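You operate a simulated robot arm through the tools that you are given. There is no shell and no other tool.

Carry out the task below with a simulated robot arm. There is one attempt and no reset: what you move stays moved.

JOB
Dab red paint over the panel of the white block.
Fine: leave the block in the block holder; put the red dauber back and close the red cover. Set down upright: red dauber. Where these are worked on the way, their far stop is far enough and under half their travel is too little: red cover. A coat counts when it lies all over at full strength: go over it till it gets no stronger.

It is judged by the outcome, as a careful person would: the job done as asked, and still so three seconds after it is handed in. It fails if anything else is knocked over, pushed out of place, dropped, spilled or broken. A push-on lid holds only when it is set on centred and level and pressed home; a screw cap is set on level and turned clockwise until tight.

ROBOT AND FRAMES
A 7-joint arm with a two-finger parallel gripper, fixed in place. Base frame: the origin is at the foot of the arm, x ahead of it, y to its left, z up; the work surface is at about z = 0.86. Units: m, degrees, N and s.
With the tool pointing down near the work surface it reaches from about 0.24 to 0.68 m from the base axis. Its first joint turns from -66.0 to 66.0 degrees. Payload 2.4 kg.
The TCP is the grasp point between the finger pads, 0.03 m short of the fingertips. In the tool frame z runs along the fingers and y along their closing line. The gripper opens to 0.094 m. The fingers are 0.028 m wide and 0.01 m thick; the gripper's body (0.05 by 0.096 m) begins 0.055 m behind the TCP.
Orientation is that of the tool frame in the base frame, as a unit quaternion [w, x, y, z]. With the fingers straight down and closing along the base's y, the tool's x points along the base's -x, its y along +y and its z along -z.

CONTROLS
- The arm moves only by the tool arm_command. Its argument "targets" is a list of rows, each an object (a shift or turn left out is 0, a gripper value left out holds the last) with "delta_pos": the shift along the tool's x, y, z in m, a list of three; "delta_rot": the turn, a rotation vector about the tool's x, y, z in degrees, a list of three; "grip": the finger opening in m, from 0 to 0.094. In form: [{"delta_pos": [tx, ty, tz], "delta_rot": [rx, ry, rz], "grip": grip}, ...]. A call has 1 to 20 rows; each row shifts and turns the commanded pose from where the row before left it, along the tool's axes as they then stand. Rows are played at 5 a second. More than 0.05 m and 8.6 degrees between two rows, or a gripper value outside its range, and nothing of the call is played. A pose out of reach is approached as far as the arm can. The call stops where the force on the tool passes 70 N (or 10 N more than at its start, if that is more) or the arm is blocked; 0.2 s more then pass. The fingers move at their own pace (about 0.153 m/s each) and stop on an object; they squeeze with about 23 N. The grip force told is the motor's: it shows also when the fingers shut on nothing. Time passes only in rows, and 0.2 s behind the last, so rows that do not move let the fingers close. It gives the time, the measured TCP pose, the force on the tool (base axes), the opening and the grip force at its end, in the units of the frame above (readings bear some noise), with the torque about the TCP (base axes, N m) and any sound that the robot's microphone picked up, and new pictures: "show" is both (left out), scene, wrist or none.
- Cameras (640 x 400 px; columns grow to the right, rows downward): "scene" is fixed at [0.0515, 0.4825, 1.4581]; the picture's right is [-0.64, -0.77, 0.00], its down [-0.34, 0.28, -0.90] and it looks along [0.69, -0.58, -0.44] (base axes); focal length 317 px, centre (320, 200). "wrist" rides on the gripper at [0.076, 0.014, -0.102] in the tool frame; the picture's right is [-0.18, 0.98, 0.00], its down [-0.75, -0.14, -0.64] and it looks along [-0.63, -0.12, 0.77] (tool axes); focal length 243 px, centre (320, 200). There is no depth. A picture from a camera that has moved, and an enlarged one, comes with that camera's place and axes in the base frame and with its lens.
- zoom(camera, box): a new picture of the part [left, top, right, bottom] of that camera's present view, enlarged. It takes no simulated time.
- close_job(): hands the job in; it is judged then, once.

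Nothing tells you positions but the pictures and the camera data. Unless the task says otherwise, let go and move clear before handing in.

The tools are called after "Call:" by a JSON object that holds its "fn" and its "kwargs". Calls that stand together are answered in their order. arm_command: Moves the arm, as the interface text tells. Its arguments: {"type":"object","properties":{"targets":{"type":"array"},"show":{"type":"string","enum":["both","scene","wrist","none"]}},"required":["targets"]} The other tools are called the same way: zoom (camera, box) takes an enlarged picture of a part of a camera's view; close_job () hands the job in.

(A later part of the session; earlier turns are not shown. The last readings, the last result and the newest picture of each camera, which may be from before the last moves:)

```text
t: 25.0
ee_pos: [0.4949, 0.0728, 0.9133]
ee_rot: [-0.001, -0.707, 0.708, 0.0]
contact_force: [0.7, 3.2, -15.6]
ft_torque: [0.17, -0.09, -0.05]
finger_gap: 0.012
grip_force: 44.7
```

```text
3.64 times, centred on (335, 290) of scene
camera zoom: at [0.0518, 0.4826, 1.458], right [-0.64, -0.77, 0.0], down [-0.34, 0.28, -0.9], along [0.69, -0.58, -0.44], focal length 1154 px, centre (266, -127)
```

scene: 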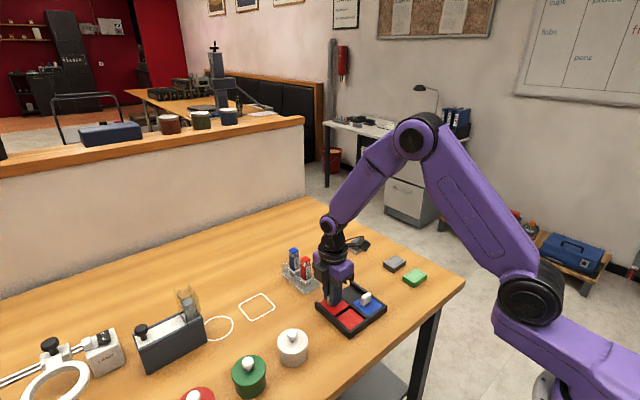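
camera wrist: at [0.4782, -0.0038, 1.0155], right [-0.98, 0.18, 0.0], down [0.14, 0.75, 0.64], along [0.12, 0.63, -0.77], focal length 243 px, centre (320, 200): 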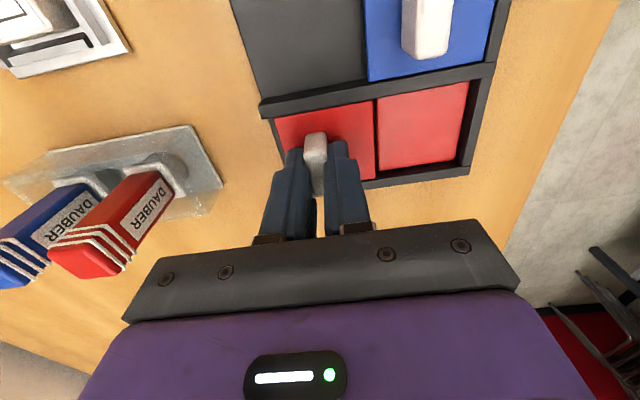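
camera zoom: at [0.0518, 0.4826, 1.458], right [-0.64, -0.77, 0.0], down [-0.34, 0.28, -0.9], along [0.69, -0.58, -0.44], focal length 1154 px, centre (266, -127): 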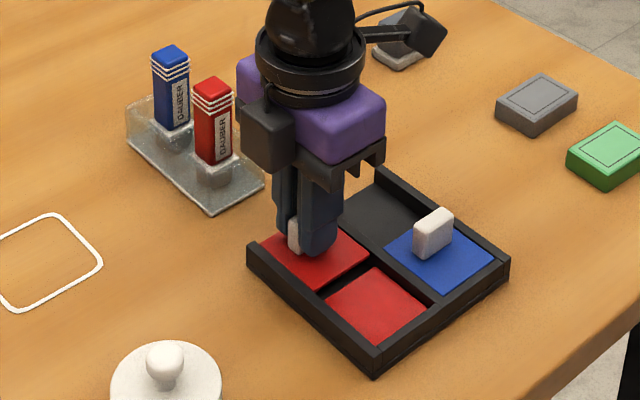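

That call was refused because one row stepped too far, so nothing moved. I'll send it again with smaller steps.

Call:
{"fn": "arm_command", "kwargs": {"targets": [{"grip": 0.03}, {"grip": 0.036}, {"delta_pos": [0, 0, -0.03]}, {"delta_pos": [0, 0, -0.045]}, {"delta_pos": [0, 0, -0.045]}, {"delta_pos": [0.02, -0.035, -0.02], "grip": 0.06}, {"delta_pos": [0.02, -0.035, -0.02], "grip": 0.06}, {"delta_pos": [0.01, -0.035, 0], "grip": 0.06}, {}, {}]}}

Call:
{"fn": "zoom", "kwargs": {"camera": "wrist", "box": [220, 60, 420, 240]}}

Call:
{"fn": "zoom", "kwargs": {"camera": "scene", "box": [270, 235, 400, 345]}}

```text
t: 27.2
ee_pos: [0.6013, 0.0225, 1.0751]
ee_rot: [-0.001, -0.707, 0.707, 0.0]
contact_force: [-0.4, 0.4, -0.6]
ft_torque: [-0.01, -0.01, -0.02]
finger_gap: 0.06
grip_force: 0.2
camera wrist: at [0.5866, -0.0541, 1.1764], right [-0.98, 0.18, 0.0], down [0.14, 0.75, 0.64], along [0.12, 0.63, -0.77], focal length 243 px, centre (320, 200)
```

scene: 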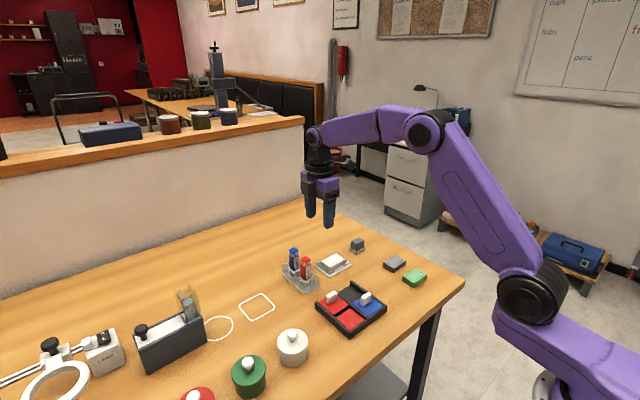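
wrist: 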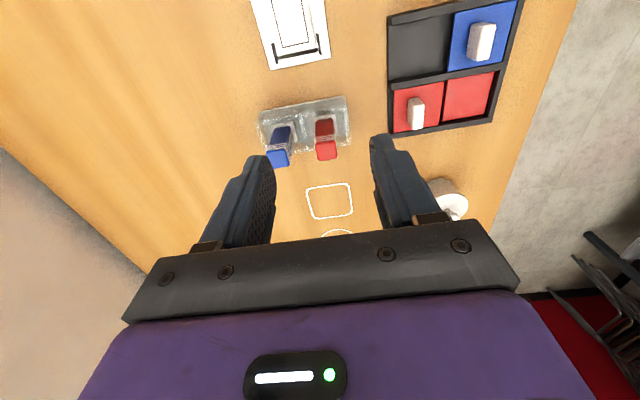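

```text
2.22 times, centred on (320, 150) of wrist
camera zoom: at [0.5866, -0.0541, 1.1764], right [-0.98, 0.18, 0.0], down [0.14, 0.75, 0.64], along [0.12, 0.63, -0.77], focal length 539 px, centre (320, 311)
```

zoom: 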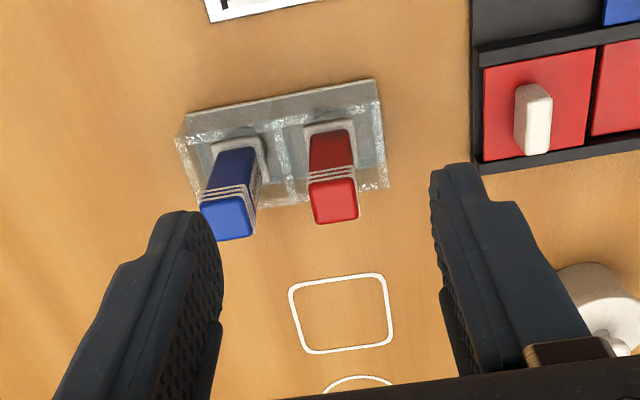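

```text
3.64 times, centred on (335, 290) of scene
camera zoom: at [0.0515, 0.4825, 1.4581], right [-0.64, -0.77, 0.0], down [-0.34, 0.28, -0.9], along [0.69, -0.58, -0.44], focal length 1154 px, centre (266, -127)
```

zoom: 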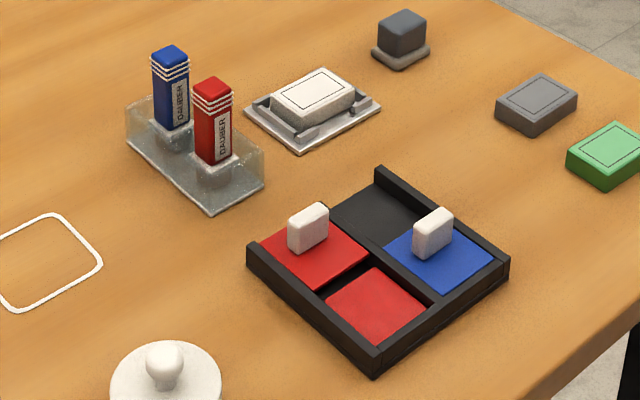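

The red dauber's top is at about (0.603, 0.068, 0.949), about 20 mm square, and the clear rack walls top out near z = 0.898. I'll move over it with a narrowed opening.

Call:
{"fn": "arm_command", "kwargs": {"targets": [{"delta_pos": [-0.0455, -0.0015, 0], "grip": 0.044}, {"delta_pos": [0, 0, 0.04]}, {"delta_pos": [0, 0, 0.035]}, {}, {}]}}

Call:
{"fn": "zoom", "kwargs": {"camera": "wrist", "box": [220, 60, 420, 240]}}

Call:
{"fn": "zoom", "kwargs": {"camera": "scene", "box": [260, 225, 350, 300]}}

```text
t: 28.4
ee_pos: [0.6025, 0.0699, 0.9998]
ee_rot: [-0.001, 0.707, -0.707, 0.0]
contact_force: [0.0, 0.2, 0.0]
ft_torque: [-0.01, 0.01, 0.0]
finger_gap: 0.0439
grip_force: 0.1
camera wrist: at [0.5882, -0.0086, 1.1013], right [-0.98, 0.18, 0.0], down [0.14, 0.75, 0.64], along [0.12, 0.63, -0.77], focal length 243 px, centre (320, 200)
```

scene: 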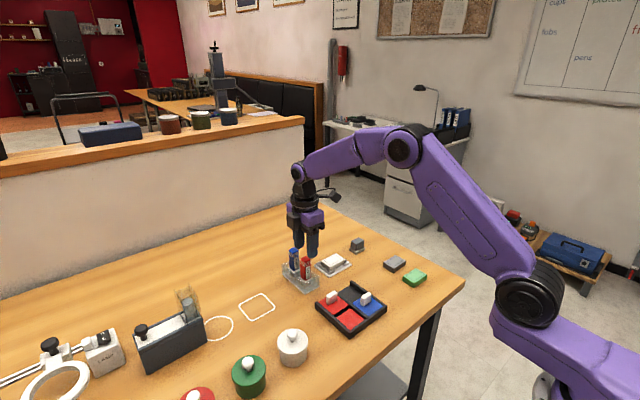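
wrist: 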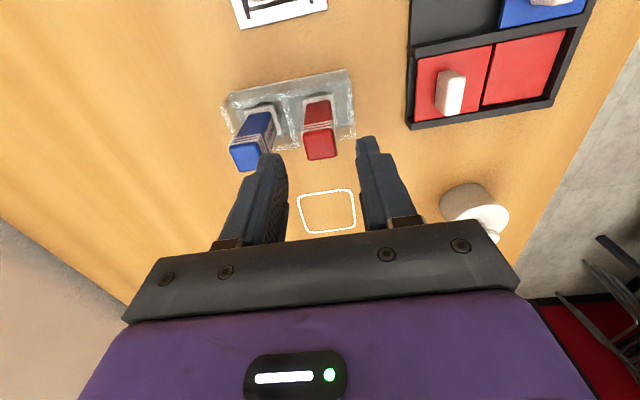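

```text
2.22 times, centred on (320, 150) of wrist
camera zoom: at [0.5882, -0.0086, 1.1013], right [-0.98, 0.18, 0.0], down [0.14, 0.75, 0.64], along [0.12, 0.63, -0.77], focal length 539 px, centre (320, 311)
```

zoom: 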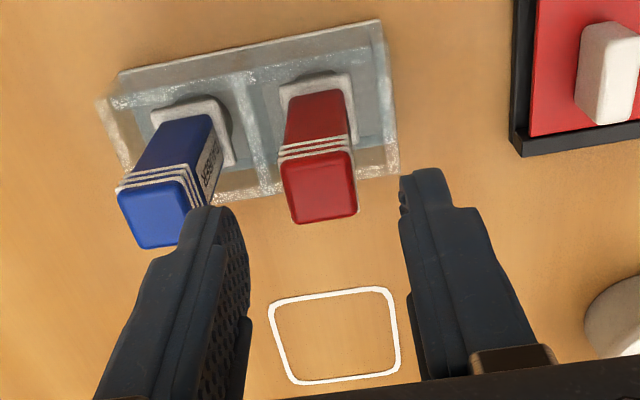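

```text
5.33 times, centred on (305, 262) of scene
camera zoom: at [0.0515, 0.4825, 1.4581], right [-0.64, -0.77, 0.0], down [-0.34, 0.28, -0.9], along [0.69, -0.58, -0.44], focal length 1693 px, centre (400, -133)
```

zoom: 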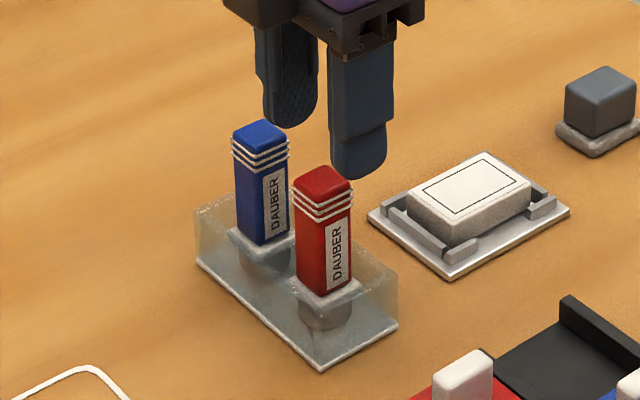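

Alignment is good, with a 2 mm trim needed in y. I'll go down to grip the dauber body above the rack walls.

Call:
{"fn": "arm_command", "kwargs": {"targets": [{"delta_pos": [0.0015, -0.0001, 0.03]}, {"delta_pos": [0, 0, 0.025]}, {"delta_pos": [0, 0, 0.01]}, {}, {}]}}

Call:
{"fn": "zoom", "kwargs": {"camera": "scene", "box": [260, 225, 350, 300]}}

Call:
{"fn": "zoom", "kwargs": {"camera": "wrist", "box": [220, 60, 420, 240]}}

```text
t: 29.6
ee_pos: [0.6034, 0.0663, 0.9334]
ee_rot: [0.0, -0.707, 0.708, 0.0]
contact_force: [-0.4, 0.0, 0.1]
ft_torque: [0.03, -0.03, 0.01]
finger_gap: 0.0438
grip_force: 0.3
camera wrist: at [0.5879, -0.0093, 1.0351], right [-0.98, 0.18, 0.0], down [0.14, 0.75, 0.64], along [0.12, 0.63, -0.77], focal length 243 px, centre (320, 200)
```

scene: 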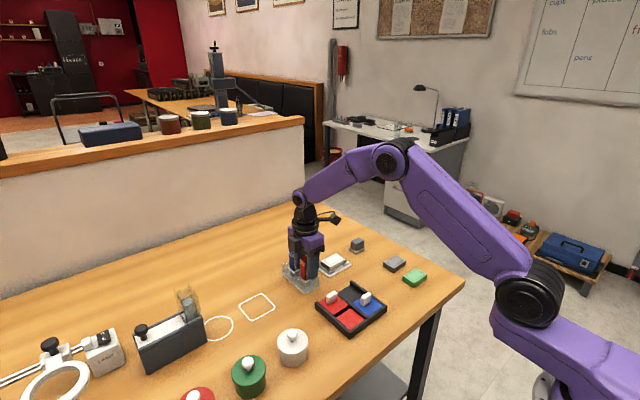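
wrist: 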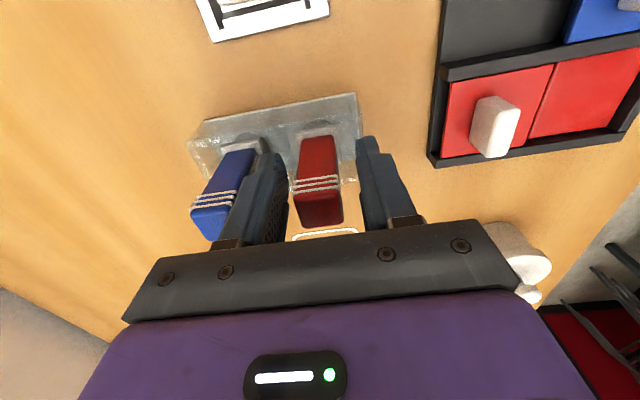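

```text
5.33 times, centred on (305, 262) of scene
camera zoom: at [0.0515, 0.4825, 1.4581], right [-0.64, -0.77, 0.0], down [-0.34, 0.28, -0.9], along [0.69, -0.58, -0.44], focal length 1693 px, centre (400, -133)
```

zoom: 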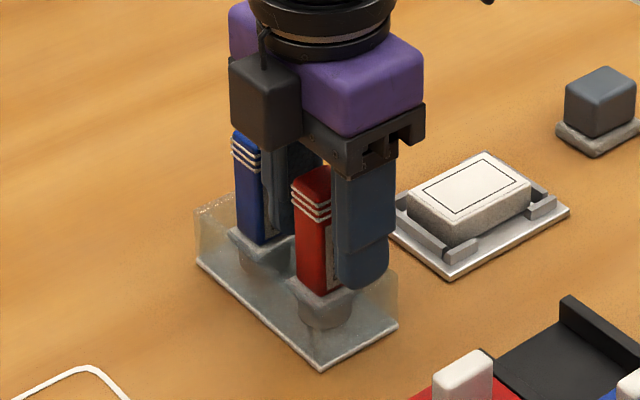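

```text
2.22 times, centred on (320, 150) of wrist
camera zoom: at [0.5879, -0.0093, 1.0351], right [-0.98, 0.18, 0.0], down [0.14, 0.75, 0.64], along [0.12, 0.63, -0.77], focal length 539 px, centre (320, 311)
```

zoom: 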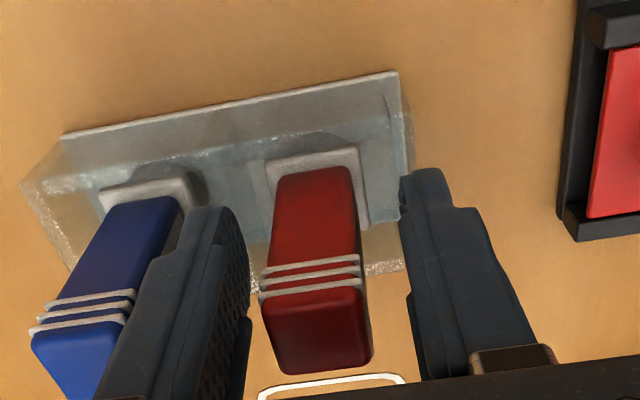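

The fingers straddle only the red dauber, so I'll close on it.

Call:
{"fn": "arm_command", "kwargs": {"targets": [{"grip": 0.03}, {"grip": 0.01}, {"grip": 0.01}, {"grip": 0.01}]}}

Call:
{"fn": "zoom", "kwargs": {"camera": "scene", "box": [260, 225, 350, 300]}}

```text
t: 30.6
ee_pos: [0.6036, 0.0673, 0.9326]
ee_rot: [0.0, -0.706, 0.708, 0.0]
contact_force: [-0.7, -0.6, -0.7]
ft_torque: [-0.03, 0.02, -0.03]
finger_gap: 0.0256
grip_force: 22.6
camera wrist: at [0.5879, -0.0094, 1.0352], right [-0.98, 0.18, 0.0], down [0.14, 0.75, 0.64], along [0.12, 0.63, -0.77], focal length 243 px, centre (320, 200)
```

scene: 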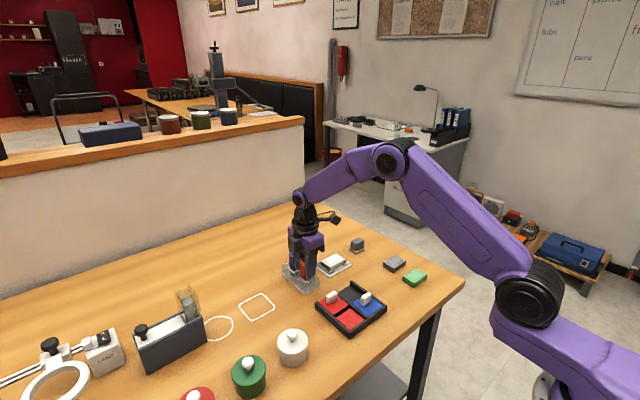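
wrist: 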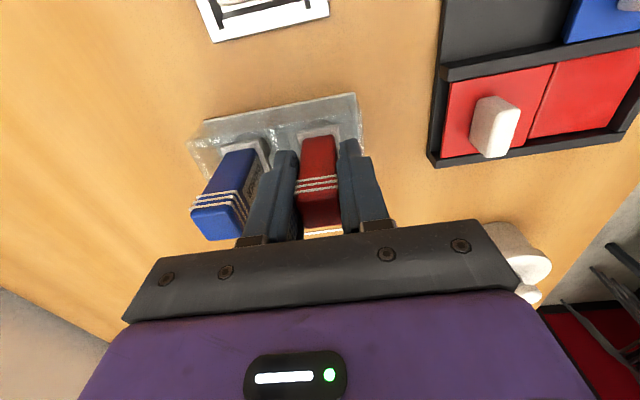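

```text
5.33 times, centred on (305, 262) of scene
camera zoom: at [0.0515, 0.4825, 1.4581], right [-0.64, -0.77, 0.0], down [-0.34, 0.28, -0.9], along [0.69, -0.58, -0.44], focal length 1693 px, centre (400, -133)
```

zoom: 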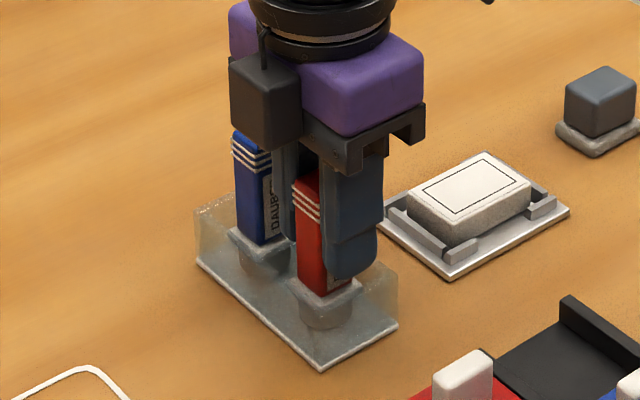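

The dauber is gripped at TCP (0.6036, 0.0673, 0.933), which I'll remember for the return. I'll lift it straight up and look at its foot.

Call:
{"fn": "arm_command", "kwargs": {"targets": [{"delta_pos": [0, 0, -0.015]}, {"delta_pos": [0, 0, -0.03]}, {"delta_pos": [0, 0, -0.035]}, {"delta_pos": [0, 0, -0.02]}, {}, {}]}}

Call:
{"fn": "zoom", "kwargs": {"camera": "scene", "box": [260, 195, 350, 300]}}

Call:
{"fn": "zoom", "kwargs": {"camera": "wrist", "box": [220, 40, 420, 240]}}

```text
t: 32.0
ee_pos: [0.6033, 0.0656, 1.0339]
ee_rot: [0.0, -0.707, 0.707, 0.0]
contact_force: [-1.0, 1.2, -0.2]
ft_torque: [0.03, 0.0, -0.01]
finger_gap: 0.0251
grip_force: 23.3
camera wrist: at [0.5883, -0.0097, 1.1353], right [-0.98, 0.18, 0.0], down [0.14, 0.75, 0.64], along [0.12, 0.63, -0.77], focal length 243 px, centre (320, 200)
```

scene: 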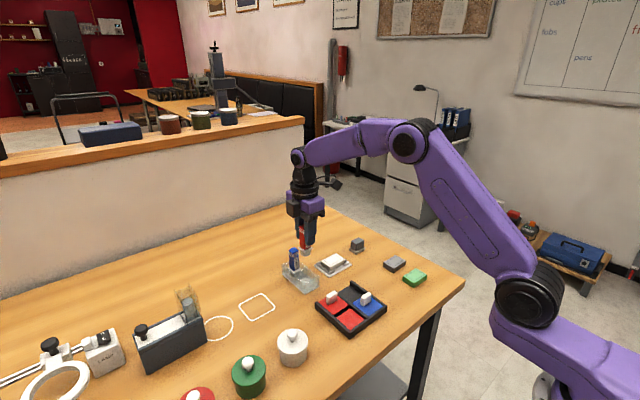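
wrist: 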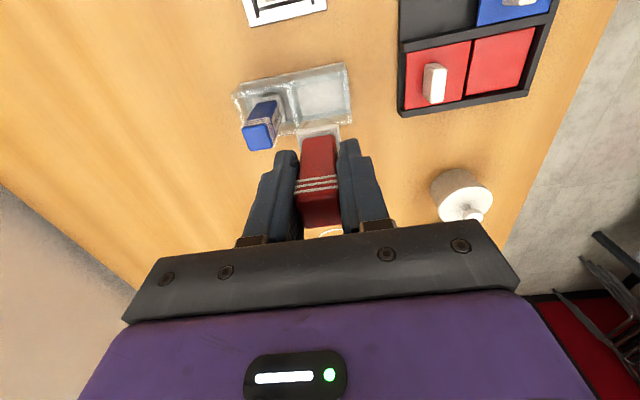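

```text
3.81 times, centred on (305, 248) of scene
camera zoom: at [0.0515, 0.4825, 1.4581], right [-0.64, -0.77, 0.0], down [-0.34, 0.28, -0.9], along [0.69, -0.58, -0.44], focal length 1209 px, centre (377, 19)
```

zoom: 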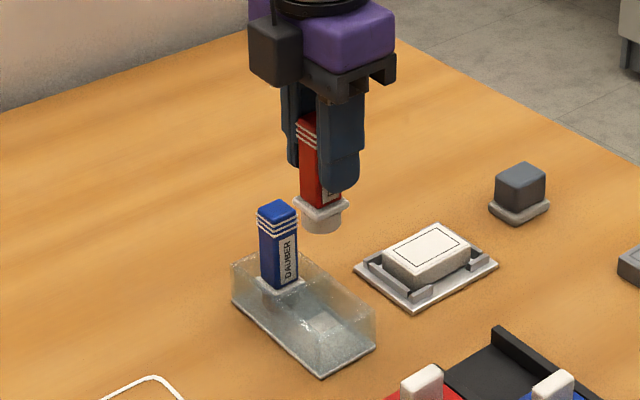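

```text
2.00 times, centred on (320, 140) of wrist
camera zoom: at [0.5883, -0.0097, 1.1353], right [-0.98, 0.18, 0.0], down [0.14, 0.75, 0.64], along [0.12, 0.63, -0.77], focal length 485 px, centre (320, 320)
```

zoom: 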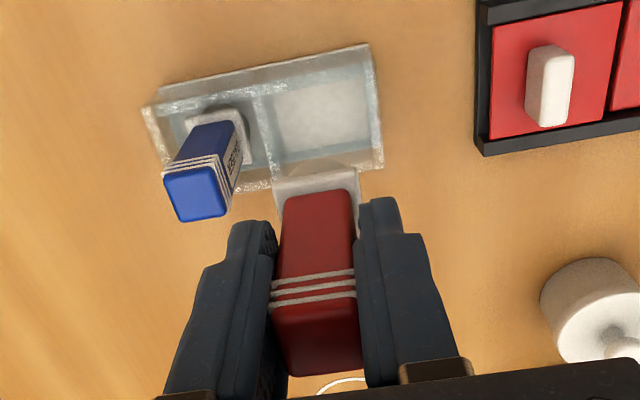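

The dauber has a round felt head about 27 mm across below its collar, with the bottom about 70 mm under the TCP. I'll zoom to size the head, then carry it over the exposed red pad.

Call:
{"fn": "zoom", "kwargs": {"camera": "scene", "box": [290, 230, 322, 260]}}

Call:
{"fn": "arm_command", "kwargs": {"targets": [{"delta_pos": [-0.0066, 0.043, 0]}, {"delta_pos": [0, 0.043, 0]}, {"delta_pos": [0, 0.043, 0]}, {"delta_pos": [0, 0.043, 0]}, {"delta_pos": [0, 0, 0.03]}, {"delta_pos": [0, 0, 0.03]}, {}, {}]}}

Call:
{"fn": "zoom", "kwargs": {"camera": "scene", "box": [310, 255, 400, 340]}}

Call:
{"fn": "zoom", "kwargs": {"camera": "wrist", "box": [220, 40, 420, 240]}}

```text
13.33 times, centred on (306, 245) of scene
camera zoom: at [0.0515, 0.4825, 1.4581], right [-0.64, -0.77, 0.0], down [-0.34, 0.28, -0.9], along [0.69, -0.58, -0.44], focal length 4232 px, centre (507, -400)
```

zoom: 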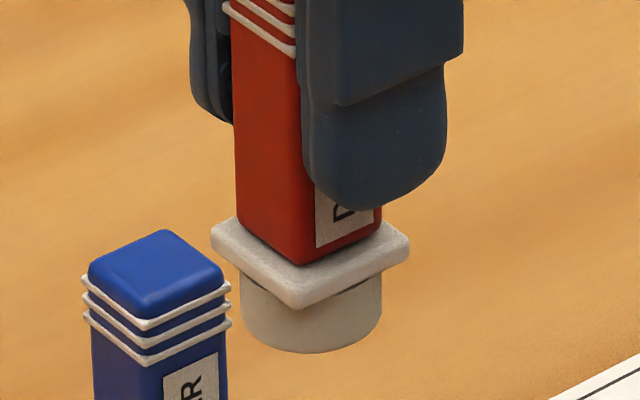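

```text
t: 33.8
ee_pos: [0.4309, 0.0728, 0.9735]
ee_rot: [0.0, 0.707, -0.707, 0.0]
contact_force: [0.3, 1.0, -0.8]
ft_torque: [-0.03, 0.02, 0.01]
finger_gap: 0.025
grip_force: 23.0
camera wrist: at [0.4162, -0.004, 1.0754], right [-0.98, 0.18, 0.0], down [0.14, 0.75, 0.64], along [0.12, 0.63, -0.77], focal length 243 px, centre (320, 200)
```

scene: 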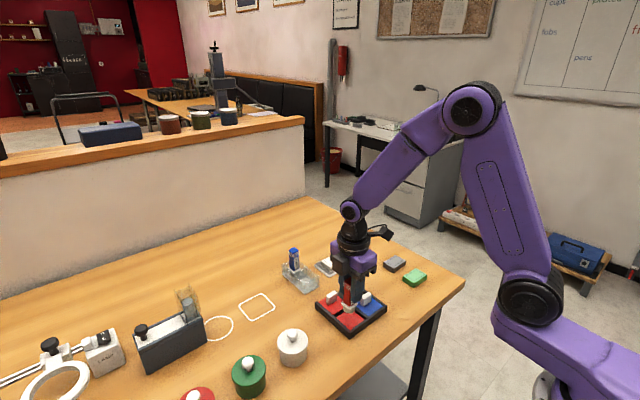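
wrist: 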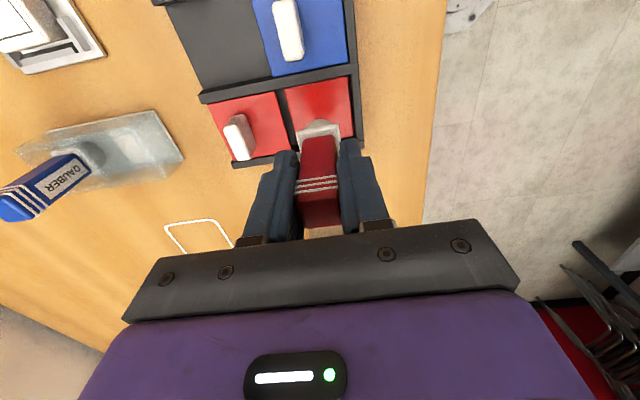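

```text
4.71 times, centred on (355, 298) of scene
camera zoom: at [0.0515, 0.4825, 1.4581], right [-0.64, -0.77, 0.0], down [-0.34, 0.28, -0.9], along [0.69, -0.58, -0.44], focal length 1494 px, centre (155, -259)
```

zoom: 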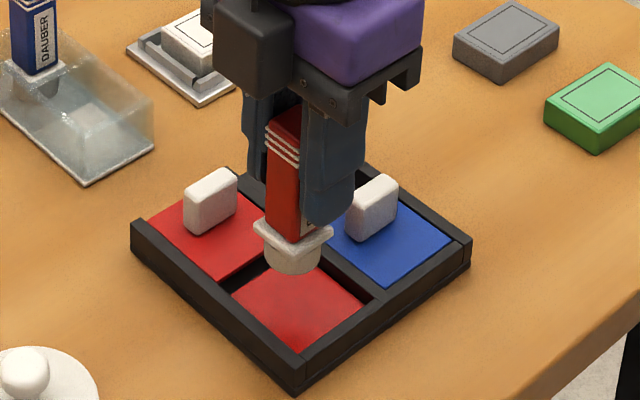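

```text
2.00 times, centred on (320, 140) of wrist
camera zoom: at [0.4162, -0.004, 1.0754], right [-0.98, 0.18, 0.0], down [0.14, 0.75, 0.64], along [0.12, 0.63, -0.77], focal length 485 px, centre (320, 320)
```

zoom: 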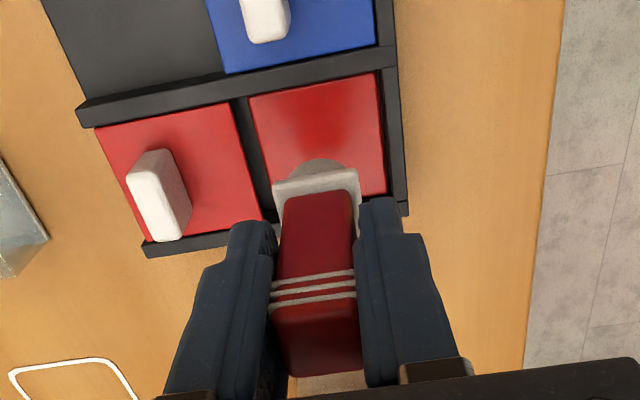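

The head is about 28 mm across and sits over the pad. I'll lower it toward the pad.

Call:
{"fn": "arm_command", "kwargs": {"targets": [{"delta_pos": [0, 0, 0.02]}, {"delta_pos": [0, 0, 0.004]}, {"delta_pos": [0, 0, 0.002]}, {}], "show": "scene"}}

Call:
{"fn": "zoom", "kwargs": {"camera": "scene", "box": [310, 255, 400, 340]}}

```text
t: 34.8
ee_pos: [0.4318, 0.0745, 0.9475]
ee_rot: [0.0, 0.707, -0.707, 0.0]
contact_force: [0.4, 0.0, 0.1]
ft_torque: [0.02, 0.0, -0.01]
finger_gap: 0.0253
grip_force: 23.6
```

scene: 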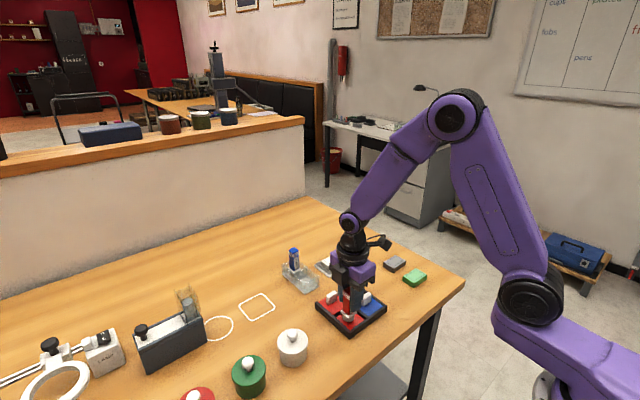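

```text
4.71 times, centred on (355, 298) of scene
camera zoom: at [0.0515, 0.4825, 1.4581], right [-0.64, -0.77, 0.0], down [-0.34, 0.28, -0.9], along [0.69, -0.58, -0.44], focal length 1494 px, centre (155, -259)
```

zoom: 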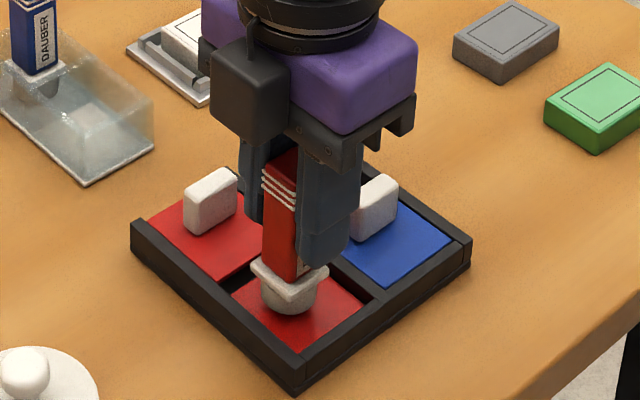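

Call:
{"fn": "arm_command", "kwargs": {"targets": [{"delta_pos": [0, 0, 0.0015]}, {"delta_pos": [0, 0, 0.0015]}, {}], "show": "none"}}

```text
t: 35.6
ee_pos: [0.4306, 0.0728, 0.9449]
ee_rot: [0.001, -0.707, 0.708, 0.0]
contact_force: [-0.4, -0.4, -1.0]
ft_torque: [-0.04, 0.03, 0.0]
finger_gap: 0.0252
grip_force: 22.9
```

Call:
{"fn": "arm_command", "kwargs": {"targets": [{"delta_pos": [0, 0, 0.0015]}, {}], "show": "none"}}

```text
t: 36.2
ee_pos: [0.4304, 0.0732, 0.9423]
ee_rot: [0.0, -0.707, 0.707, 0.0]
contact_force: [-0.4, -0.1, -0.2]
ft_torque: [-0.01, -0.01, 0.02]
finger_gap: 0.025
grip_force: 22.5
```

Call:
{"fn": "arm_command", "kwargs": {"targets": [{"delta_pos": [0, 0, 0.0015]}, {}], "show": "none"}}

```text
t: 36.8
ee_pos: [0.4298, 0.0733, 0.9421]
ee_rot: [-0.001, 0.708, -0.707, 0.001]
contact_force: [-2.1, 0.4, 13.1]
ft_torque: [-0.06, 0.1, 0.01]
finger_gap: 0.0247
grip_force: 23.3
```

There is contact at 13 N on the pad. I'll hold briefly, lift and inspect the head.

Call:
{"fn": "arm_command", "kwargs": {"targets": [{}, {"delta_pos": [0, 0, -0.004]}, {"delta_pos": [0, 0, -0.03]}, {"delta_pos": [0, 0, -0.03]}, {}], "show": "scene"}}

Call:
{"fn": "zoom", "kwargs": {"camera": "scene", "box": [320, 255, 375, 330]}}

```text
t: 38.0
ee_pos: [0.4306, 0.0727, 1.0067]
ee_rot: [0.0, 0.707, -0.707, 0.001]
contact_force: [-0.6, 0.0, 0.0]
ft_torque: [-0.01, -0.03, 0.0]
finger_gap: 0.025
grip_force: 23.3
```

scene: 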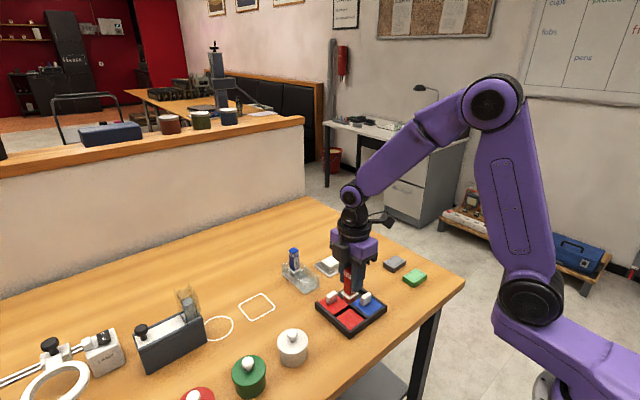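

```text
5.33 times, centred on (348, 292) of scene
camera zoom: at [0.0515, 0.4825, 1.4581], right [-0.64, -0.77, 0.0], down [-0.34, 0.28, -0.9], along [0.69, -0.58, -0.44], focal length 1693 px, centre (173, -293)
```

zoom: 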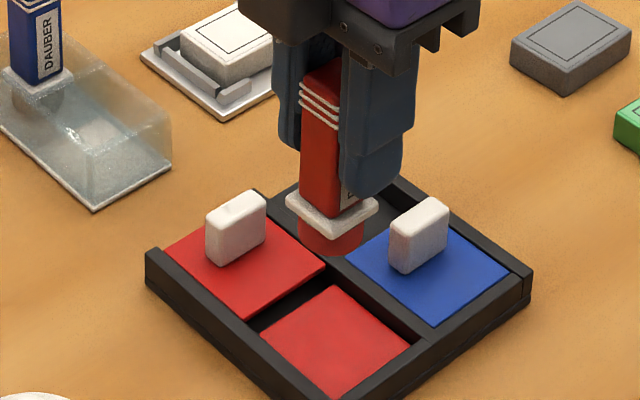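

The head is now red with paint. I'll carry it to the panel's first corner and approach the surface.

Call:
{"fn": "arm_command", "kwargs": {"targets": [{"delta_pos": [0.0265, -0.0365, 0]}, {"delta_pos": [0.0265, -0.0365, 0]}, {"delta_pos": [0.0265, -0.0365, 0]}, {"delta_pos": [0.0266, -0.0366, 0]}, {"delta_pos": [0.0266, -0.0366, 0]}, {"delta_pos": [0, 0, 0.03]}, {"delta_pos": [0, 0, 0.016]}, {}, {}]}}

Call:
{"fn": "zoom", "kwargs": {"camera": "wrist", "box": [220, 40, 420, 240]}}

Call:
{"fn": "zoom", "kwargs": {"camera": "scene", "box": [295, 225, 375, 290]}}

```text
t: 40.0
ee_pos: [0.6136, -0.0588, 0.9602]
ee_rot: [0.0, -0.707, 0.707, -0.001]
contact_force: [-0.5, 0.1, -1.0]
ft_torque: [-0.01, -0.01, 0.01]
finger_gap: 0.0251
grip_force: 23.4
camera wrist: at [0.5981, -0.1356, 1.0617], right [-0.98, 0.18, 0.0], down [0.14, 0.75, 0.64], along [0.12, 0.63, -0.77], focal length 243 px, centre (320, 200)
```

scene: 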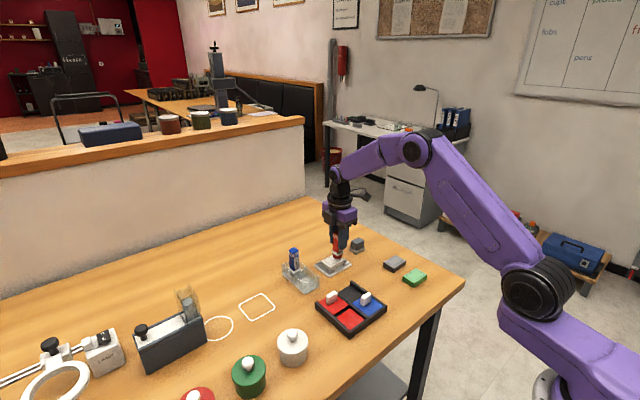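
wrist: 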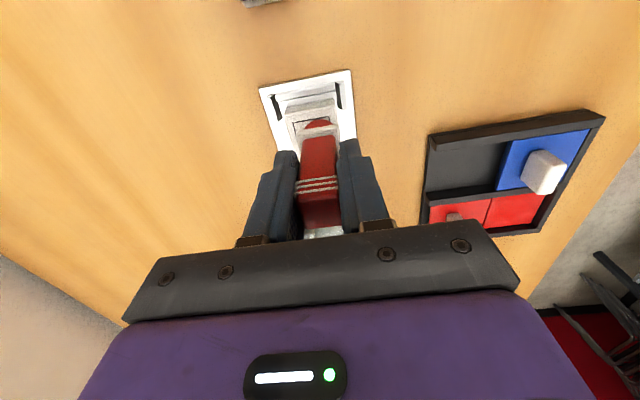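

```text
2.00 times, centred on (320, 140) of wrist
camera zoom: at [0.5981, -0.1356, 1.0617], right [-0.98, 0.18, 0.0], down [0.14, 0.75, 0.64], along [0.12, 0.63, -0.77], focal length 485 px, centre (320, 320)
```

zoom: 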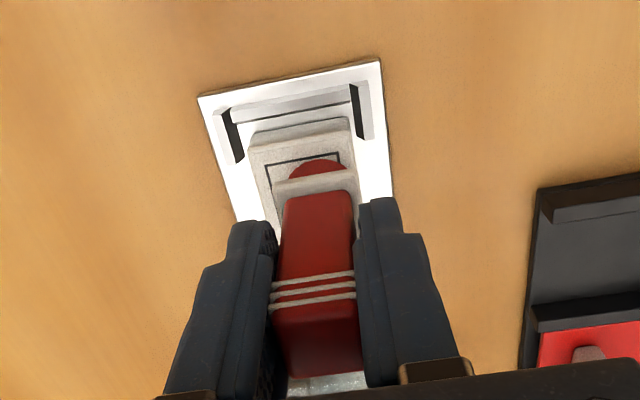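

```text
6.15 times, centred on (335, 258) of scene
camera zoom: at [0.0515, 0.4825, 1.4581], right [-0.64, -0.77, 0.0], down [-0.34, 0.28, -0.9], along [0.69, -0.58, -0.44], focal length 1953 px, centre (228, -154)
```

zoom: 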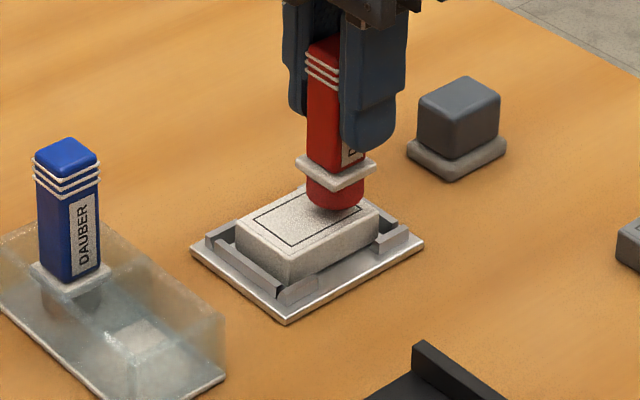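

The head is over the panel's corner. I'll feel for contact.

Call:
{"fn": "arm_command", "kwargs": {"targets": [{"delta_pos": [0, 0, 0.005]}, {"delta_pos": [0, 0, 0.002]}, {}], "show": "none"}}

Call:
{"fn": "arm_command", "kwargs": {"targets": [{"delta_pos": [0, 0, 0.0015]}, {}], "show": "none"}}

```text
t: 40.8
ee_pos: [0.613, -0.0589, 0.9539]
ee_rot: [0.0, -0.707, 0.708, 0.0]
contact_force: [0.6, -0.5, 0.7]
ft_torque: [0.02, -0.05, 0.01]
finger_gap: 0.0252
grip_force: 22.5
```

```text
t: 41.4
ee_pos: [0.6138, -0.0587, 0.9513]
ee_rot: [-0.001, 0.707, -0.707, 0.001]
contact_force: [-0.4, 0.2, 3.3]
ft_torque: [0.02, -0.02, 0.02]
finger_gap: 0.025
grip_force: 22.9
```

Call:
{"fn": "arm_command", "kwargs": {"targets": [{"delta_pos": [0, 0, 0.001]}, {}], "show": "none"}}

Call:
{"fn": "arm_command", "kwargs": {"targets": [{"delta_pos": [0, 0, -0.005]}, {"delta_pos": [0, 0, -0.025]}, {"delta_pos": [-0.04, 0, 0]}, {}]}}

Call:
{"fn": "zoom", "kwargs": {"camera": "wrist", "box": [220, 20, 420, 180]}}

```text
t: 42.0
ee_pos: [0.6132, -0.0593, 0.9516]
ee_rot: [0.001, -0.707, 0.707, -0.001]
contact_force: [-0.3, -0.3, 13.1]
ft_torque: [0.02, 0.1, 0.0]
finger_gap: 0.0251
grip_force: 23.1
```

```text
t: 43.0
ee_pos: [0.6122, -0.0184, 0.9806]
ee_rot: [0.0, -0.707, 0.707, 0.0]
contact_force: [0.0, 0.4, -1.2]
ft_torque: [0.05, 0.0, -0.03]
finger_gap: 0.0252
grip_force: 22.9
camera wrist: at [0.598, -0.0956, 1.082], right [-0.98, 0.18, 0.0], down [0.14, 0.75, 0.64], along [0.12, 0.63, -0.77], focal length 243 px, centre (320, 200)
```

scene: 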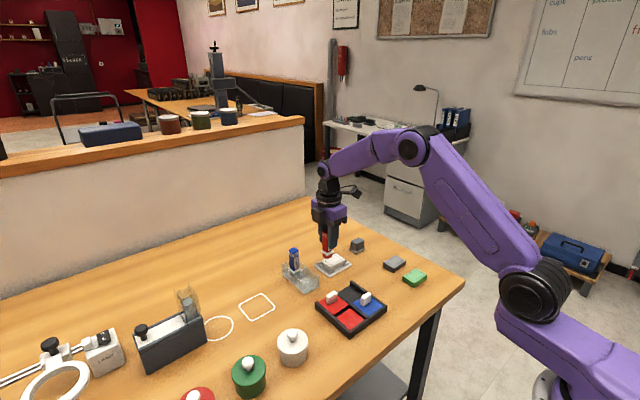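
wrist: 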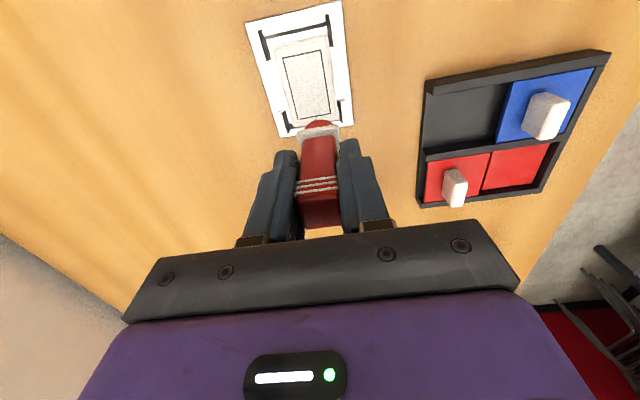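

```text
2.50 times, centred on (320, 100) of wrist
camera zoom: at [0.598, -0.0956, 1.082], right [-0.98, 0.18, 0.0], down [0.14, 0.75, 0.64], along [0.12, 0.63, -0.77], focal length 606 px, centre (320, 450)
```

zoom: 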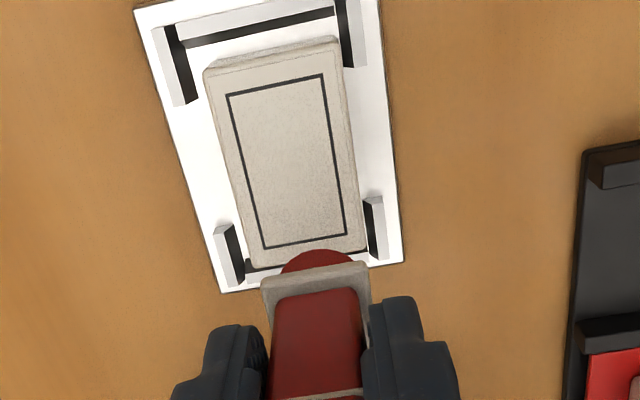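

I see no paint on the panel yet, so I'll zoom in closer.

Call:
{"fn": "zoom", "kwargs": {"camera": "wrist", "box": [270, 20, 350, 120]}}

Call:
{"fn": "zoom", "kwargs": {"camera": "scene", "box": [305, 225, 360, 285]}}

```text
4.00 times, centred on (310, 70) of wrist
camera zoom: at [0.598, -0.0956, 1.082], right [-0.98, 0.18, 0.0], down [0.14, 0.75, 0.64], along [0.12, 0.63, -0.77], focal length 970 px, centre (360, 720)
```

zoom: 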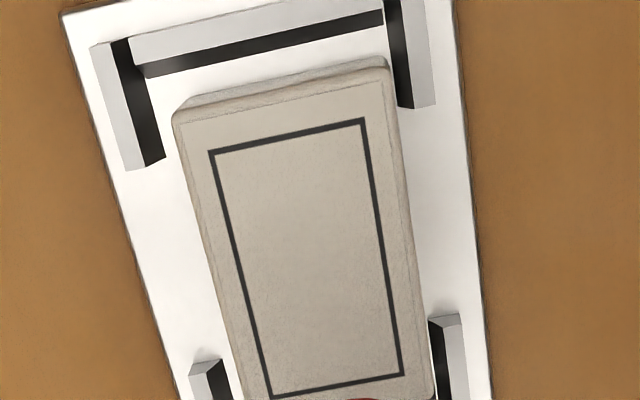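

```text
6.67 times, centred on (332, 255) of scene
camera zoom: at [0.0515, 0.4825, 1.4581], right [-0.64, -0.77, 0.0], down [-0.34, 0.28, -0.9], along [0.69, -0.58, -0.44], focal length 2116 px, centre (237, -167)
```

zoom: 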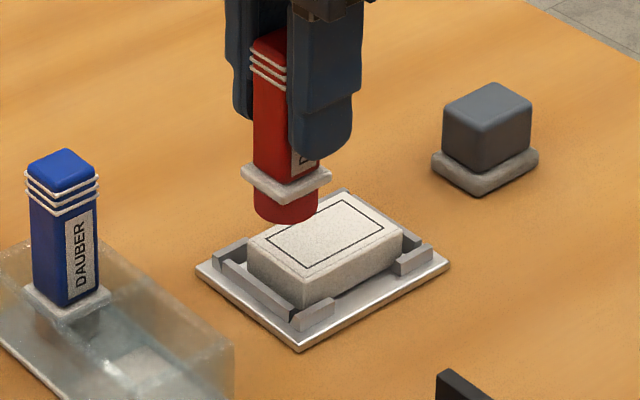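

No paint was left on the panel, so the dab was probably too brief. I'll press at the panel's centre with a longer hold and look again.

Call:
{"fn": "arm_command", "kwargs": {"targets": [{"delta_pos": [0.0276, -0.0066, 0]}, {"delta_pos": [0, 0, 0.022]}, {"delta_pos": [0, 0, 0.006]}, {"delta_pos": [0, 0, 0.0015]}, {}, {}, {}, {}], "show": "none"}}

```text
t: 44.8
ee_pos: [0.6192, -0.0462, 0.9505]
ee_rot: [-0.001, 0.707, -0.707, 0.001]
contact_force: [-0.2, 0.3, 14.0]
ft_torque: [0.1, 0.01, -0.01]
finger_gap: 0.0252
grip_force: 23.7
```

Call:
{"fn": "arm_command", "kwargs": {"targets": [{}, {}, {"delta_pos": [0, 0, -0.005]}, {"delta_pos": [0, 0, -0.025]}, {"delta_pos": [-0.04, 0, 0]}, {}], "show": "wrist"}}

Call:
{"fn": "zoom", "kwargs": {"camera": "wrist", "box": [270, 20, 350, 120]}}

```text
t: 46.2
ee_pos: [0.6197, -0.0064, 0.9806]
ee_rot: [0.0, 0.708, -0.707, -0.001]
contact_force: [-0.1, -0.1, 0.0]
ft_torque: [-0.01, -0.01, 0.02]
finger_gap: 0.0251
grip_force: 23.1
camera wrist: at [0.6047, -0.0825, 1.0833], right [-0.98, 0.18, 0.0], down [0.14, 0.75, 0.64], along [0.12, 0.63, -0.77], focal length 243 px, centre (320, 200)
```

wrist: 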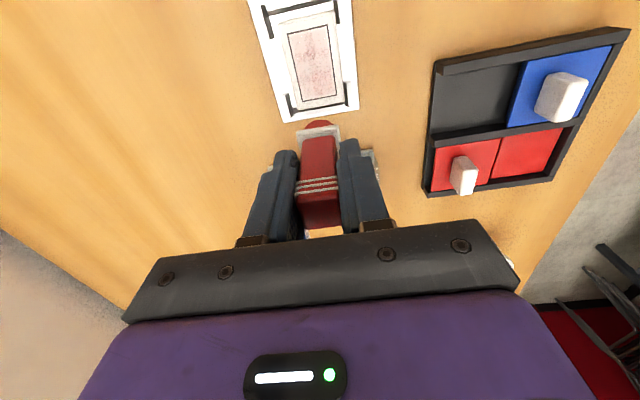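

```text
4.00 times, centred on (310, 70) of wrist
camera zoom: at [0.6047, -0.0825, 1.0833], right [-0.98, 0.18, 0.0], down [0.14, 0.75, 0.64], along [0.12, 0.63, -0.77], focal length 970 px, centre (360, 720)
```

zoom: 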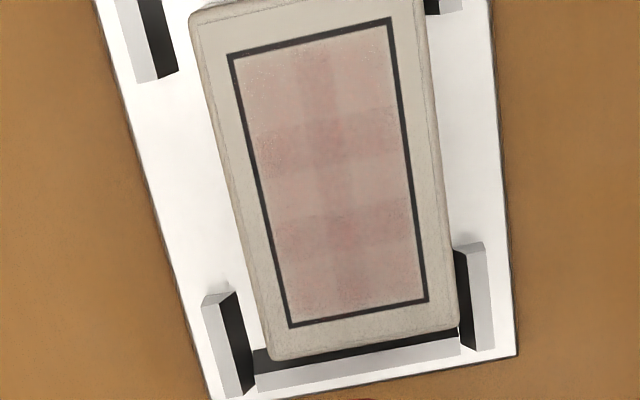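

A light pink coat now shows over the panel, so longer holds work and strength builds up gradually. I'll dab across the panel with longer presses.

Call:
{"fn": "arm_command", "kwargs": {"targets": [{"delta_pos": [0.0256, -0.0046, 0]}, {"delta_pos": [0, 0, 0.022]}, {"delta_pos": [0, 0, 0.0073]}, {}, {}, {}, {}, {}, {"delta_pos": [0, 0, -0.006]}, {"delta_pos": [0, 0.011, 0]}, {"delta_pos": [0, 0, 0.006]}, {}, {}, {}, {}, {}], "show": "none"}}

Call:
{"fn": "arm_command", "kwargs": {"targets": [{"delta_pos": [0, 0, -0.006]}, {"delta_pos": [0.014, 0, 0]}, {"delta_pos": [0, 0, 0.006]}, {}, {}, {}, {}, {}, {"delta_pos": [0, 0, -0.006]}, {"delta_pos": [0, -0.011, 0]}, {"delta_pos": [0, 0, 0.006]}, {}, {}, {}, {}, {}], "show": "scene"}}

Call:
{"fn": "zoom", "kwargs": {"camera": "scene", "box": [305, 225, 360, 285]}}

```text
t: 49.6
ee_pos: [0.615, -0.0321, 0.9518]
ee_rot: [0.0, -0.707, 0.707, 0.0]
contact_force: [0.2, -0.4, -0.7]
ft_torque: [0.03, 0.02, -0.02]
finger_gap: 0.0252
grip_force: 23.0
```

```text
t: 53.0
ee_pos: [0.6241, -0.0464, 0.9526]
ee_rot: [0.0, -0.707, 0.707, 0.0]
contact_force: [-0.1, -0.5, 0.3]
ft_torque: [-0.01, -0.01, -0.01]
finger_gap: 0.0252
grip_force: 22.8
```

scene: 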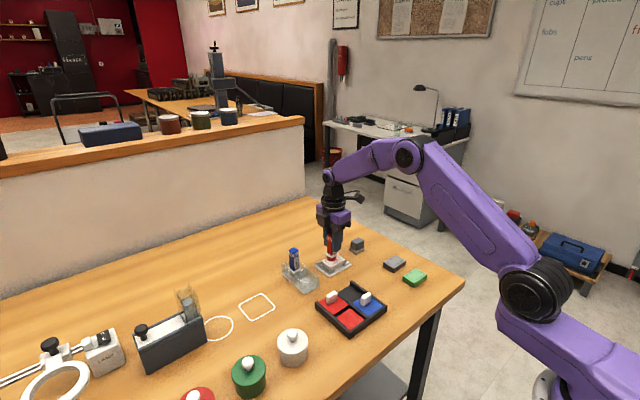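

```text
6.67 times, centred on (332, 255) of scene
camera zoom: at [0.0515, 0.4825, 1.4581], right [-0.64, -0.77, 0.0], down [-0.34, 0.28, -0.9], along [0.69, -0.58, -0.44], focal length 2116 px, centre (237, -167)
```

zoom: 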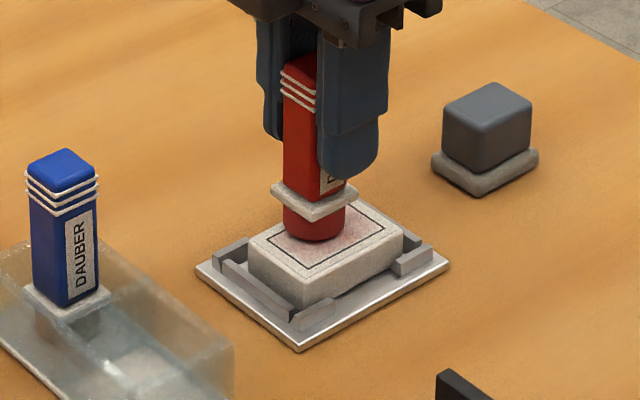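

Those dabs hung just above the surface (no force). I'll lower until contact and hold here.

Call:
{"fn": "arm_command", "kwargs": {"targets": [{"delta_pos": [0, 0, 0.0015]}, {}, {}], "show": "none"}}

```text
t: 53.8
ee_pos: [0.6252, -0.0468, 0.9506]
ee_rot: [-0.002, 0.707, -0.707, 0.001]
contact_force: [-0.5, 1.1, 12.7]
ft_torque: [0.02, 0.08, -0.03]
finger_gap: 0.0249
grip_force: 22.8
```

Call:
{"fn": "arm_command", "kwargs": {"targets": [{}, {}, {}, {}, {"delta_pos": [0, 0, -0.006]}, {"delta_pos": [0.014, 0, 0]}, {"delta_pos": [0, 0, 0.006]}, {}, {}, {}, {}, {}], "show": "none"}}

Call:
{"fn": "arm_command", "kwargs": {"targets": [{"delta_pos": [0, 0, -0.006]}, {"delta_pos": [0, 0.011, 0]}, {"delta_pos": [0, 0, 0.006]}, {}, {}, {}, {}, {}], "show": "none"}}

Call:
{"fn": "arm_command", "kwargs": {"targets": [{"delta_pos": [0, 0, -0.006]}, {"delta_pos": [-0.014, 0, 0]}, {"delta_pos": [0, 0, 0.006]}, {}, {}, {}, {}, {}], "show": "none"}}

Call:
{"fn": "arm_command", "kwargs": {"targets": [{"delta_pos": [0, 0, -0.006]}, {"delta_pos": [-0.014, 0, 0]}, {"delta_pos": [0, 0, 0.006]}, {}, {}, {}, {}, {}], "show": "none"}}

```text
t: 56.4
ee_pos: [0.6251, -0.0617, 0.9511]
ee_rot: [0.001, -0.707, 0.707, -0.001]
contact_force: [0.6, -1.5, 10.4]
ft_torque: [-0.05, 0.03, 0.02]
finger_gap: 0.0251
grip_force: 23.2
```

```text
t: 58.2
ee_pos: [0.6135, -0.0601, 0.9503]
ee_rot: [0.002, -0.706, 0.708, -0.001]
contact_force: [-0.2, 1.3, 17.1]
ft_torque: [0.15, 0.01, 0.01]
finger_gap: 0.0252
grip_force: 22.9
```

```text
t: 60.0
ee_pos: [0.6137, -0.0465, 0.951]
ee_rot: [0.001, -0.707, 0.707, -0.001]
contact_force: [-0.7, 1.0, 14.3]
ft_torque: [0.11, 0.02, -0.01]
finger_gap: 0.0251
grip_force: 23.0
```

```text
t: 61.8
ee_pos: [0.6125, -0.0321, 0.9507]
ee_rot: [0.001, -0.707, 0.707, -0.002]
contact_force: [-0.3, -0.7, 12.8]
ft_torque: [0.04, 0.01, -0.04]
finger_gap: 0.0252
grip_force: 22.4
```

All these presses had 10–17 N of contact. I'll dab the last position, then move aside to look.

Call:
{"fn": "arm_command", "kwargs": {"targets": [{"delta_pos": [0, 0, -0.006]}, {"delta_pos": [0, -0.011, 0]}, {"delta_pos": [0, 0, 0.006]}, {}, {}, {}, {}, {}, {"delta_pos": [0, 0, -0.006]}, {"delta_pos": [0, 0, -0.024]}, {"delta_pos": [-0.03, 0.0055, 0]}, {}, {}], "show": "wrist"}}

Call:
{"fn": "zoom", "kwargs": {"camera": "wrist", "box": [270, 0, 360, 120]}}

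Call:
{"fn": "zoom", "kwargs": {"camera": "scene", "box": [305, 225, 360, 285]}}

```text
t: 64.6
ee_pos: [0.619, -0.0022, 0.9799]
ee_rot: [0.0, 0.707, -0.707, 0.0]
contact_force: [0.2, -0.9, -0.1]
ft_torque: [-0.01, -0.02, -0.02]
finger_gap: 0.0252
grip_force: 23.2
camera wrist: at [0.6035, -0.079, 1.0814], right [-0.98, 0.18, 0.0], down [0.14, 0.75, 0.64], along [0.12, 0.63, -0.77], focal length 243 px, centre (320, 200)
```

wrist: 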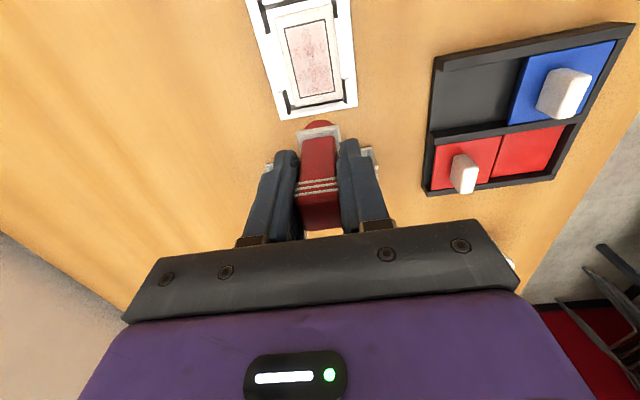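

```text
3.33 times, centred on (315, 60) of wrist
camera zoom: at [0.6035, -0.079, 1.0814], right [-0.98, 0.18, 0.0], down [0.14, 0.75, 0.64], along [0.12, 0.63, -0.77], focal length 809 px, centre (337, 667)
```

zoom: 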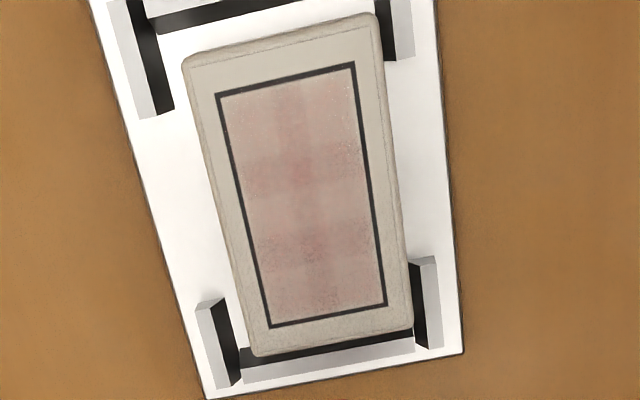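

```text
6.67 times, centred on (332, 255) of scene
camera zoom: at [0.0515, 0.4825, 1.4581], right [-0.64, -0.77, 0.0], down [-0.34, 0.28, -0.9], along [0.69, -0.58, -0.44], focal length 2116 px, centre (237, -167)
```

zoom: 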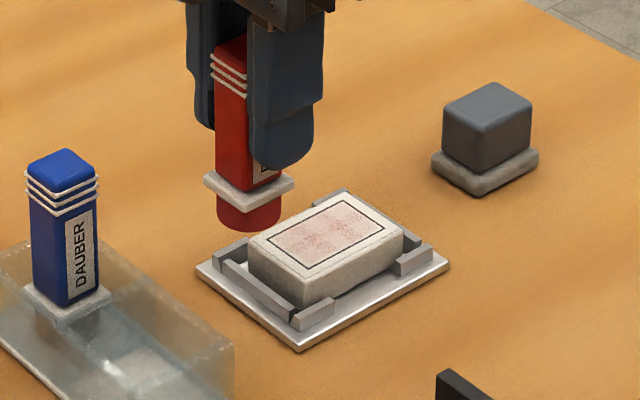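

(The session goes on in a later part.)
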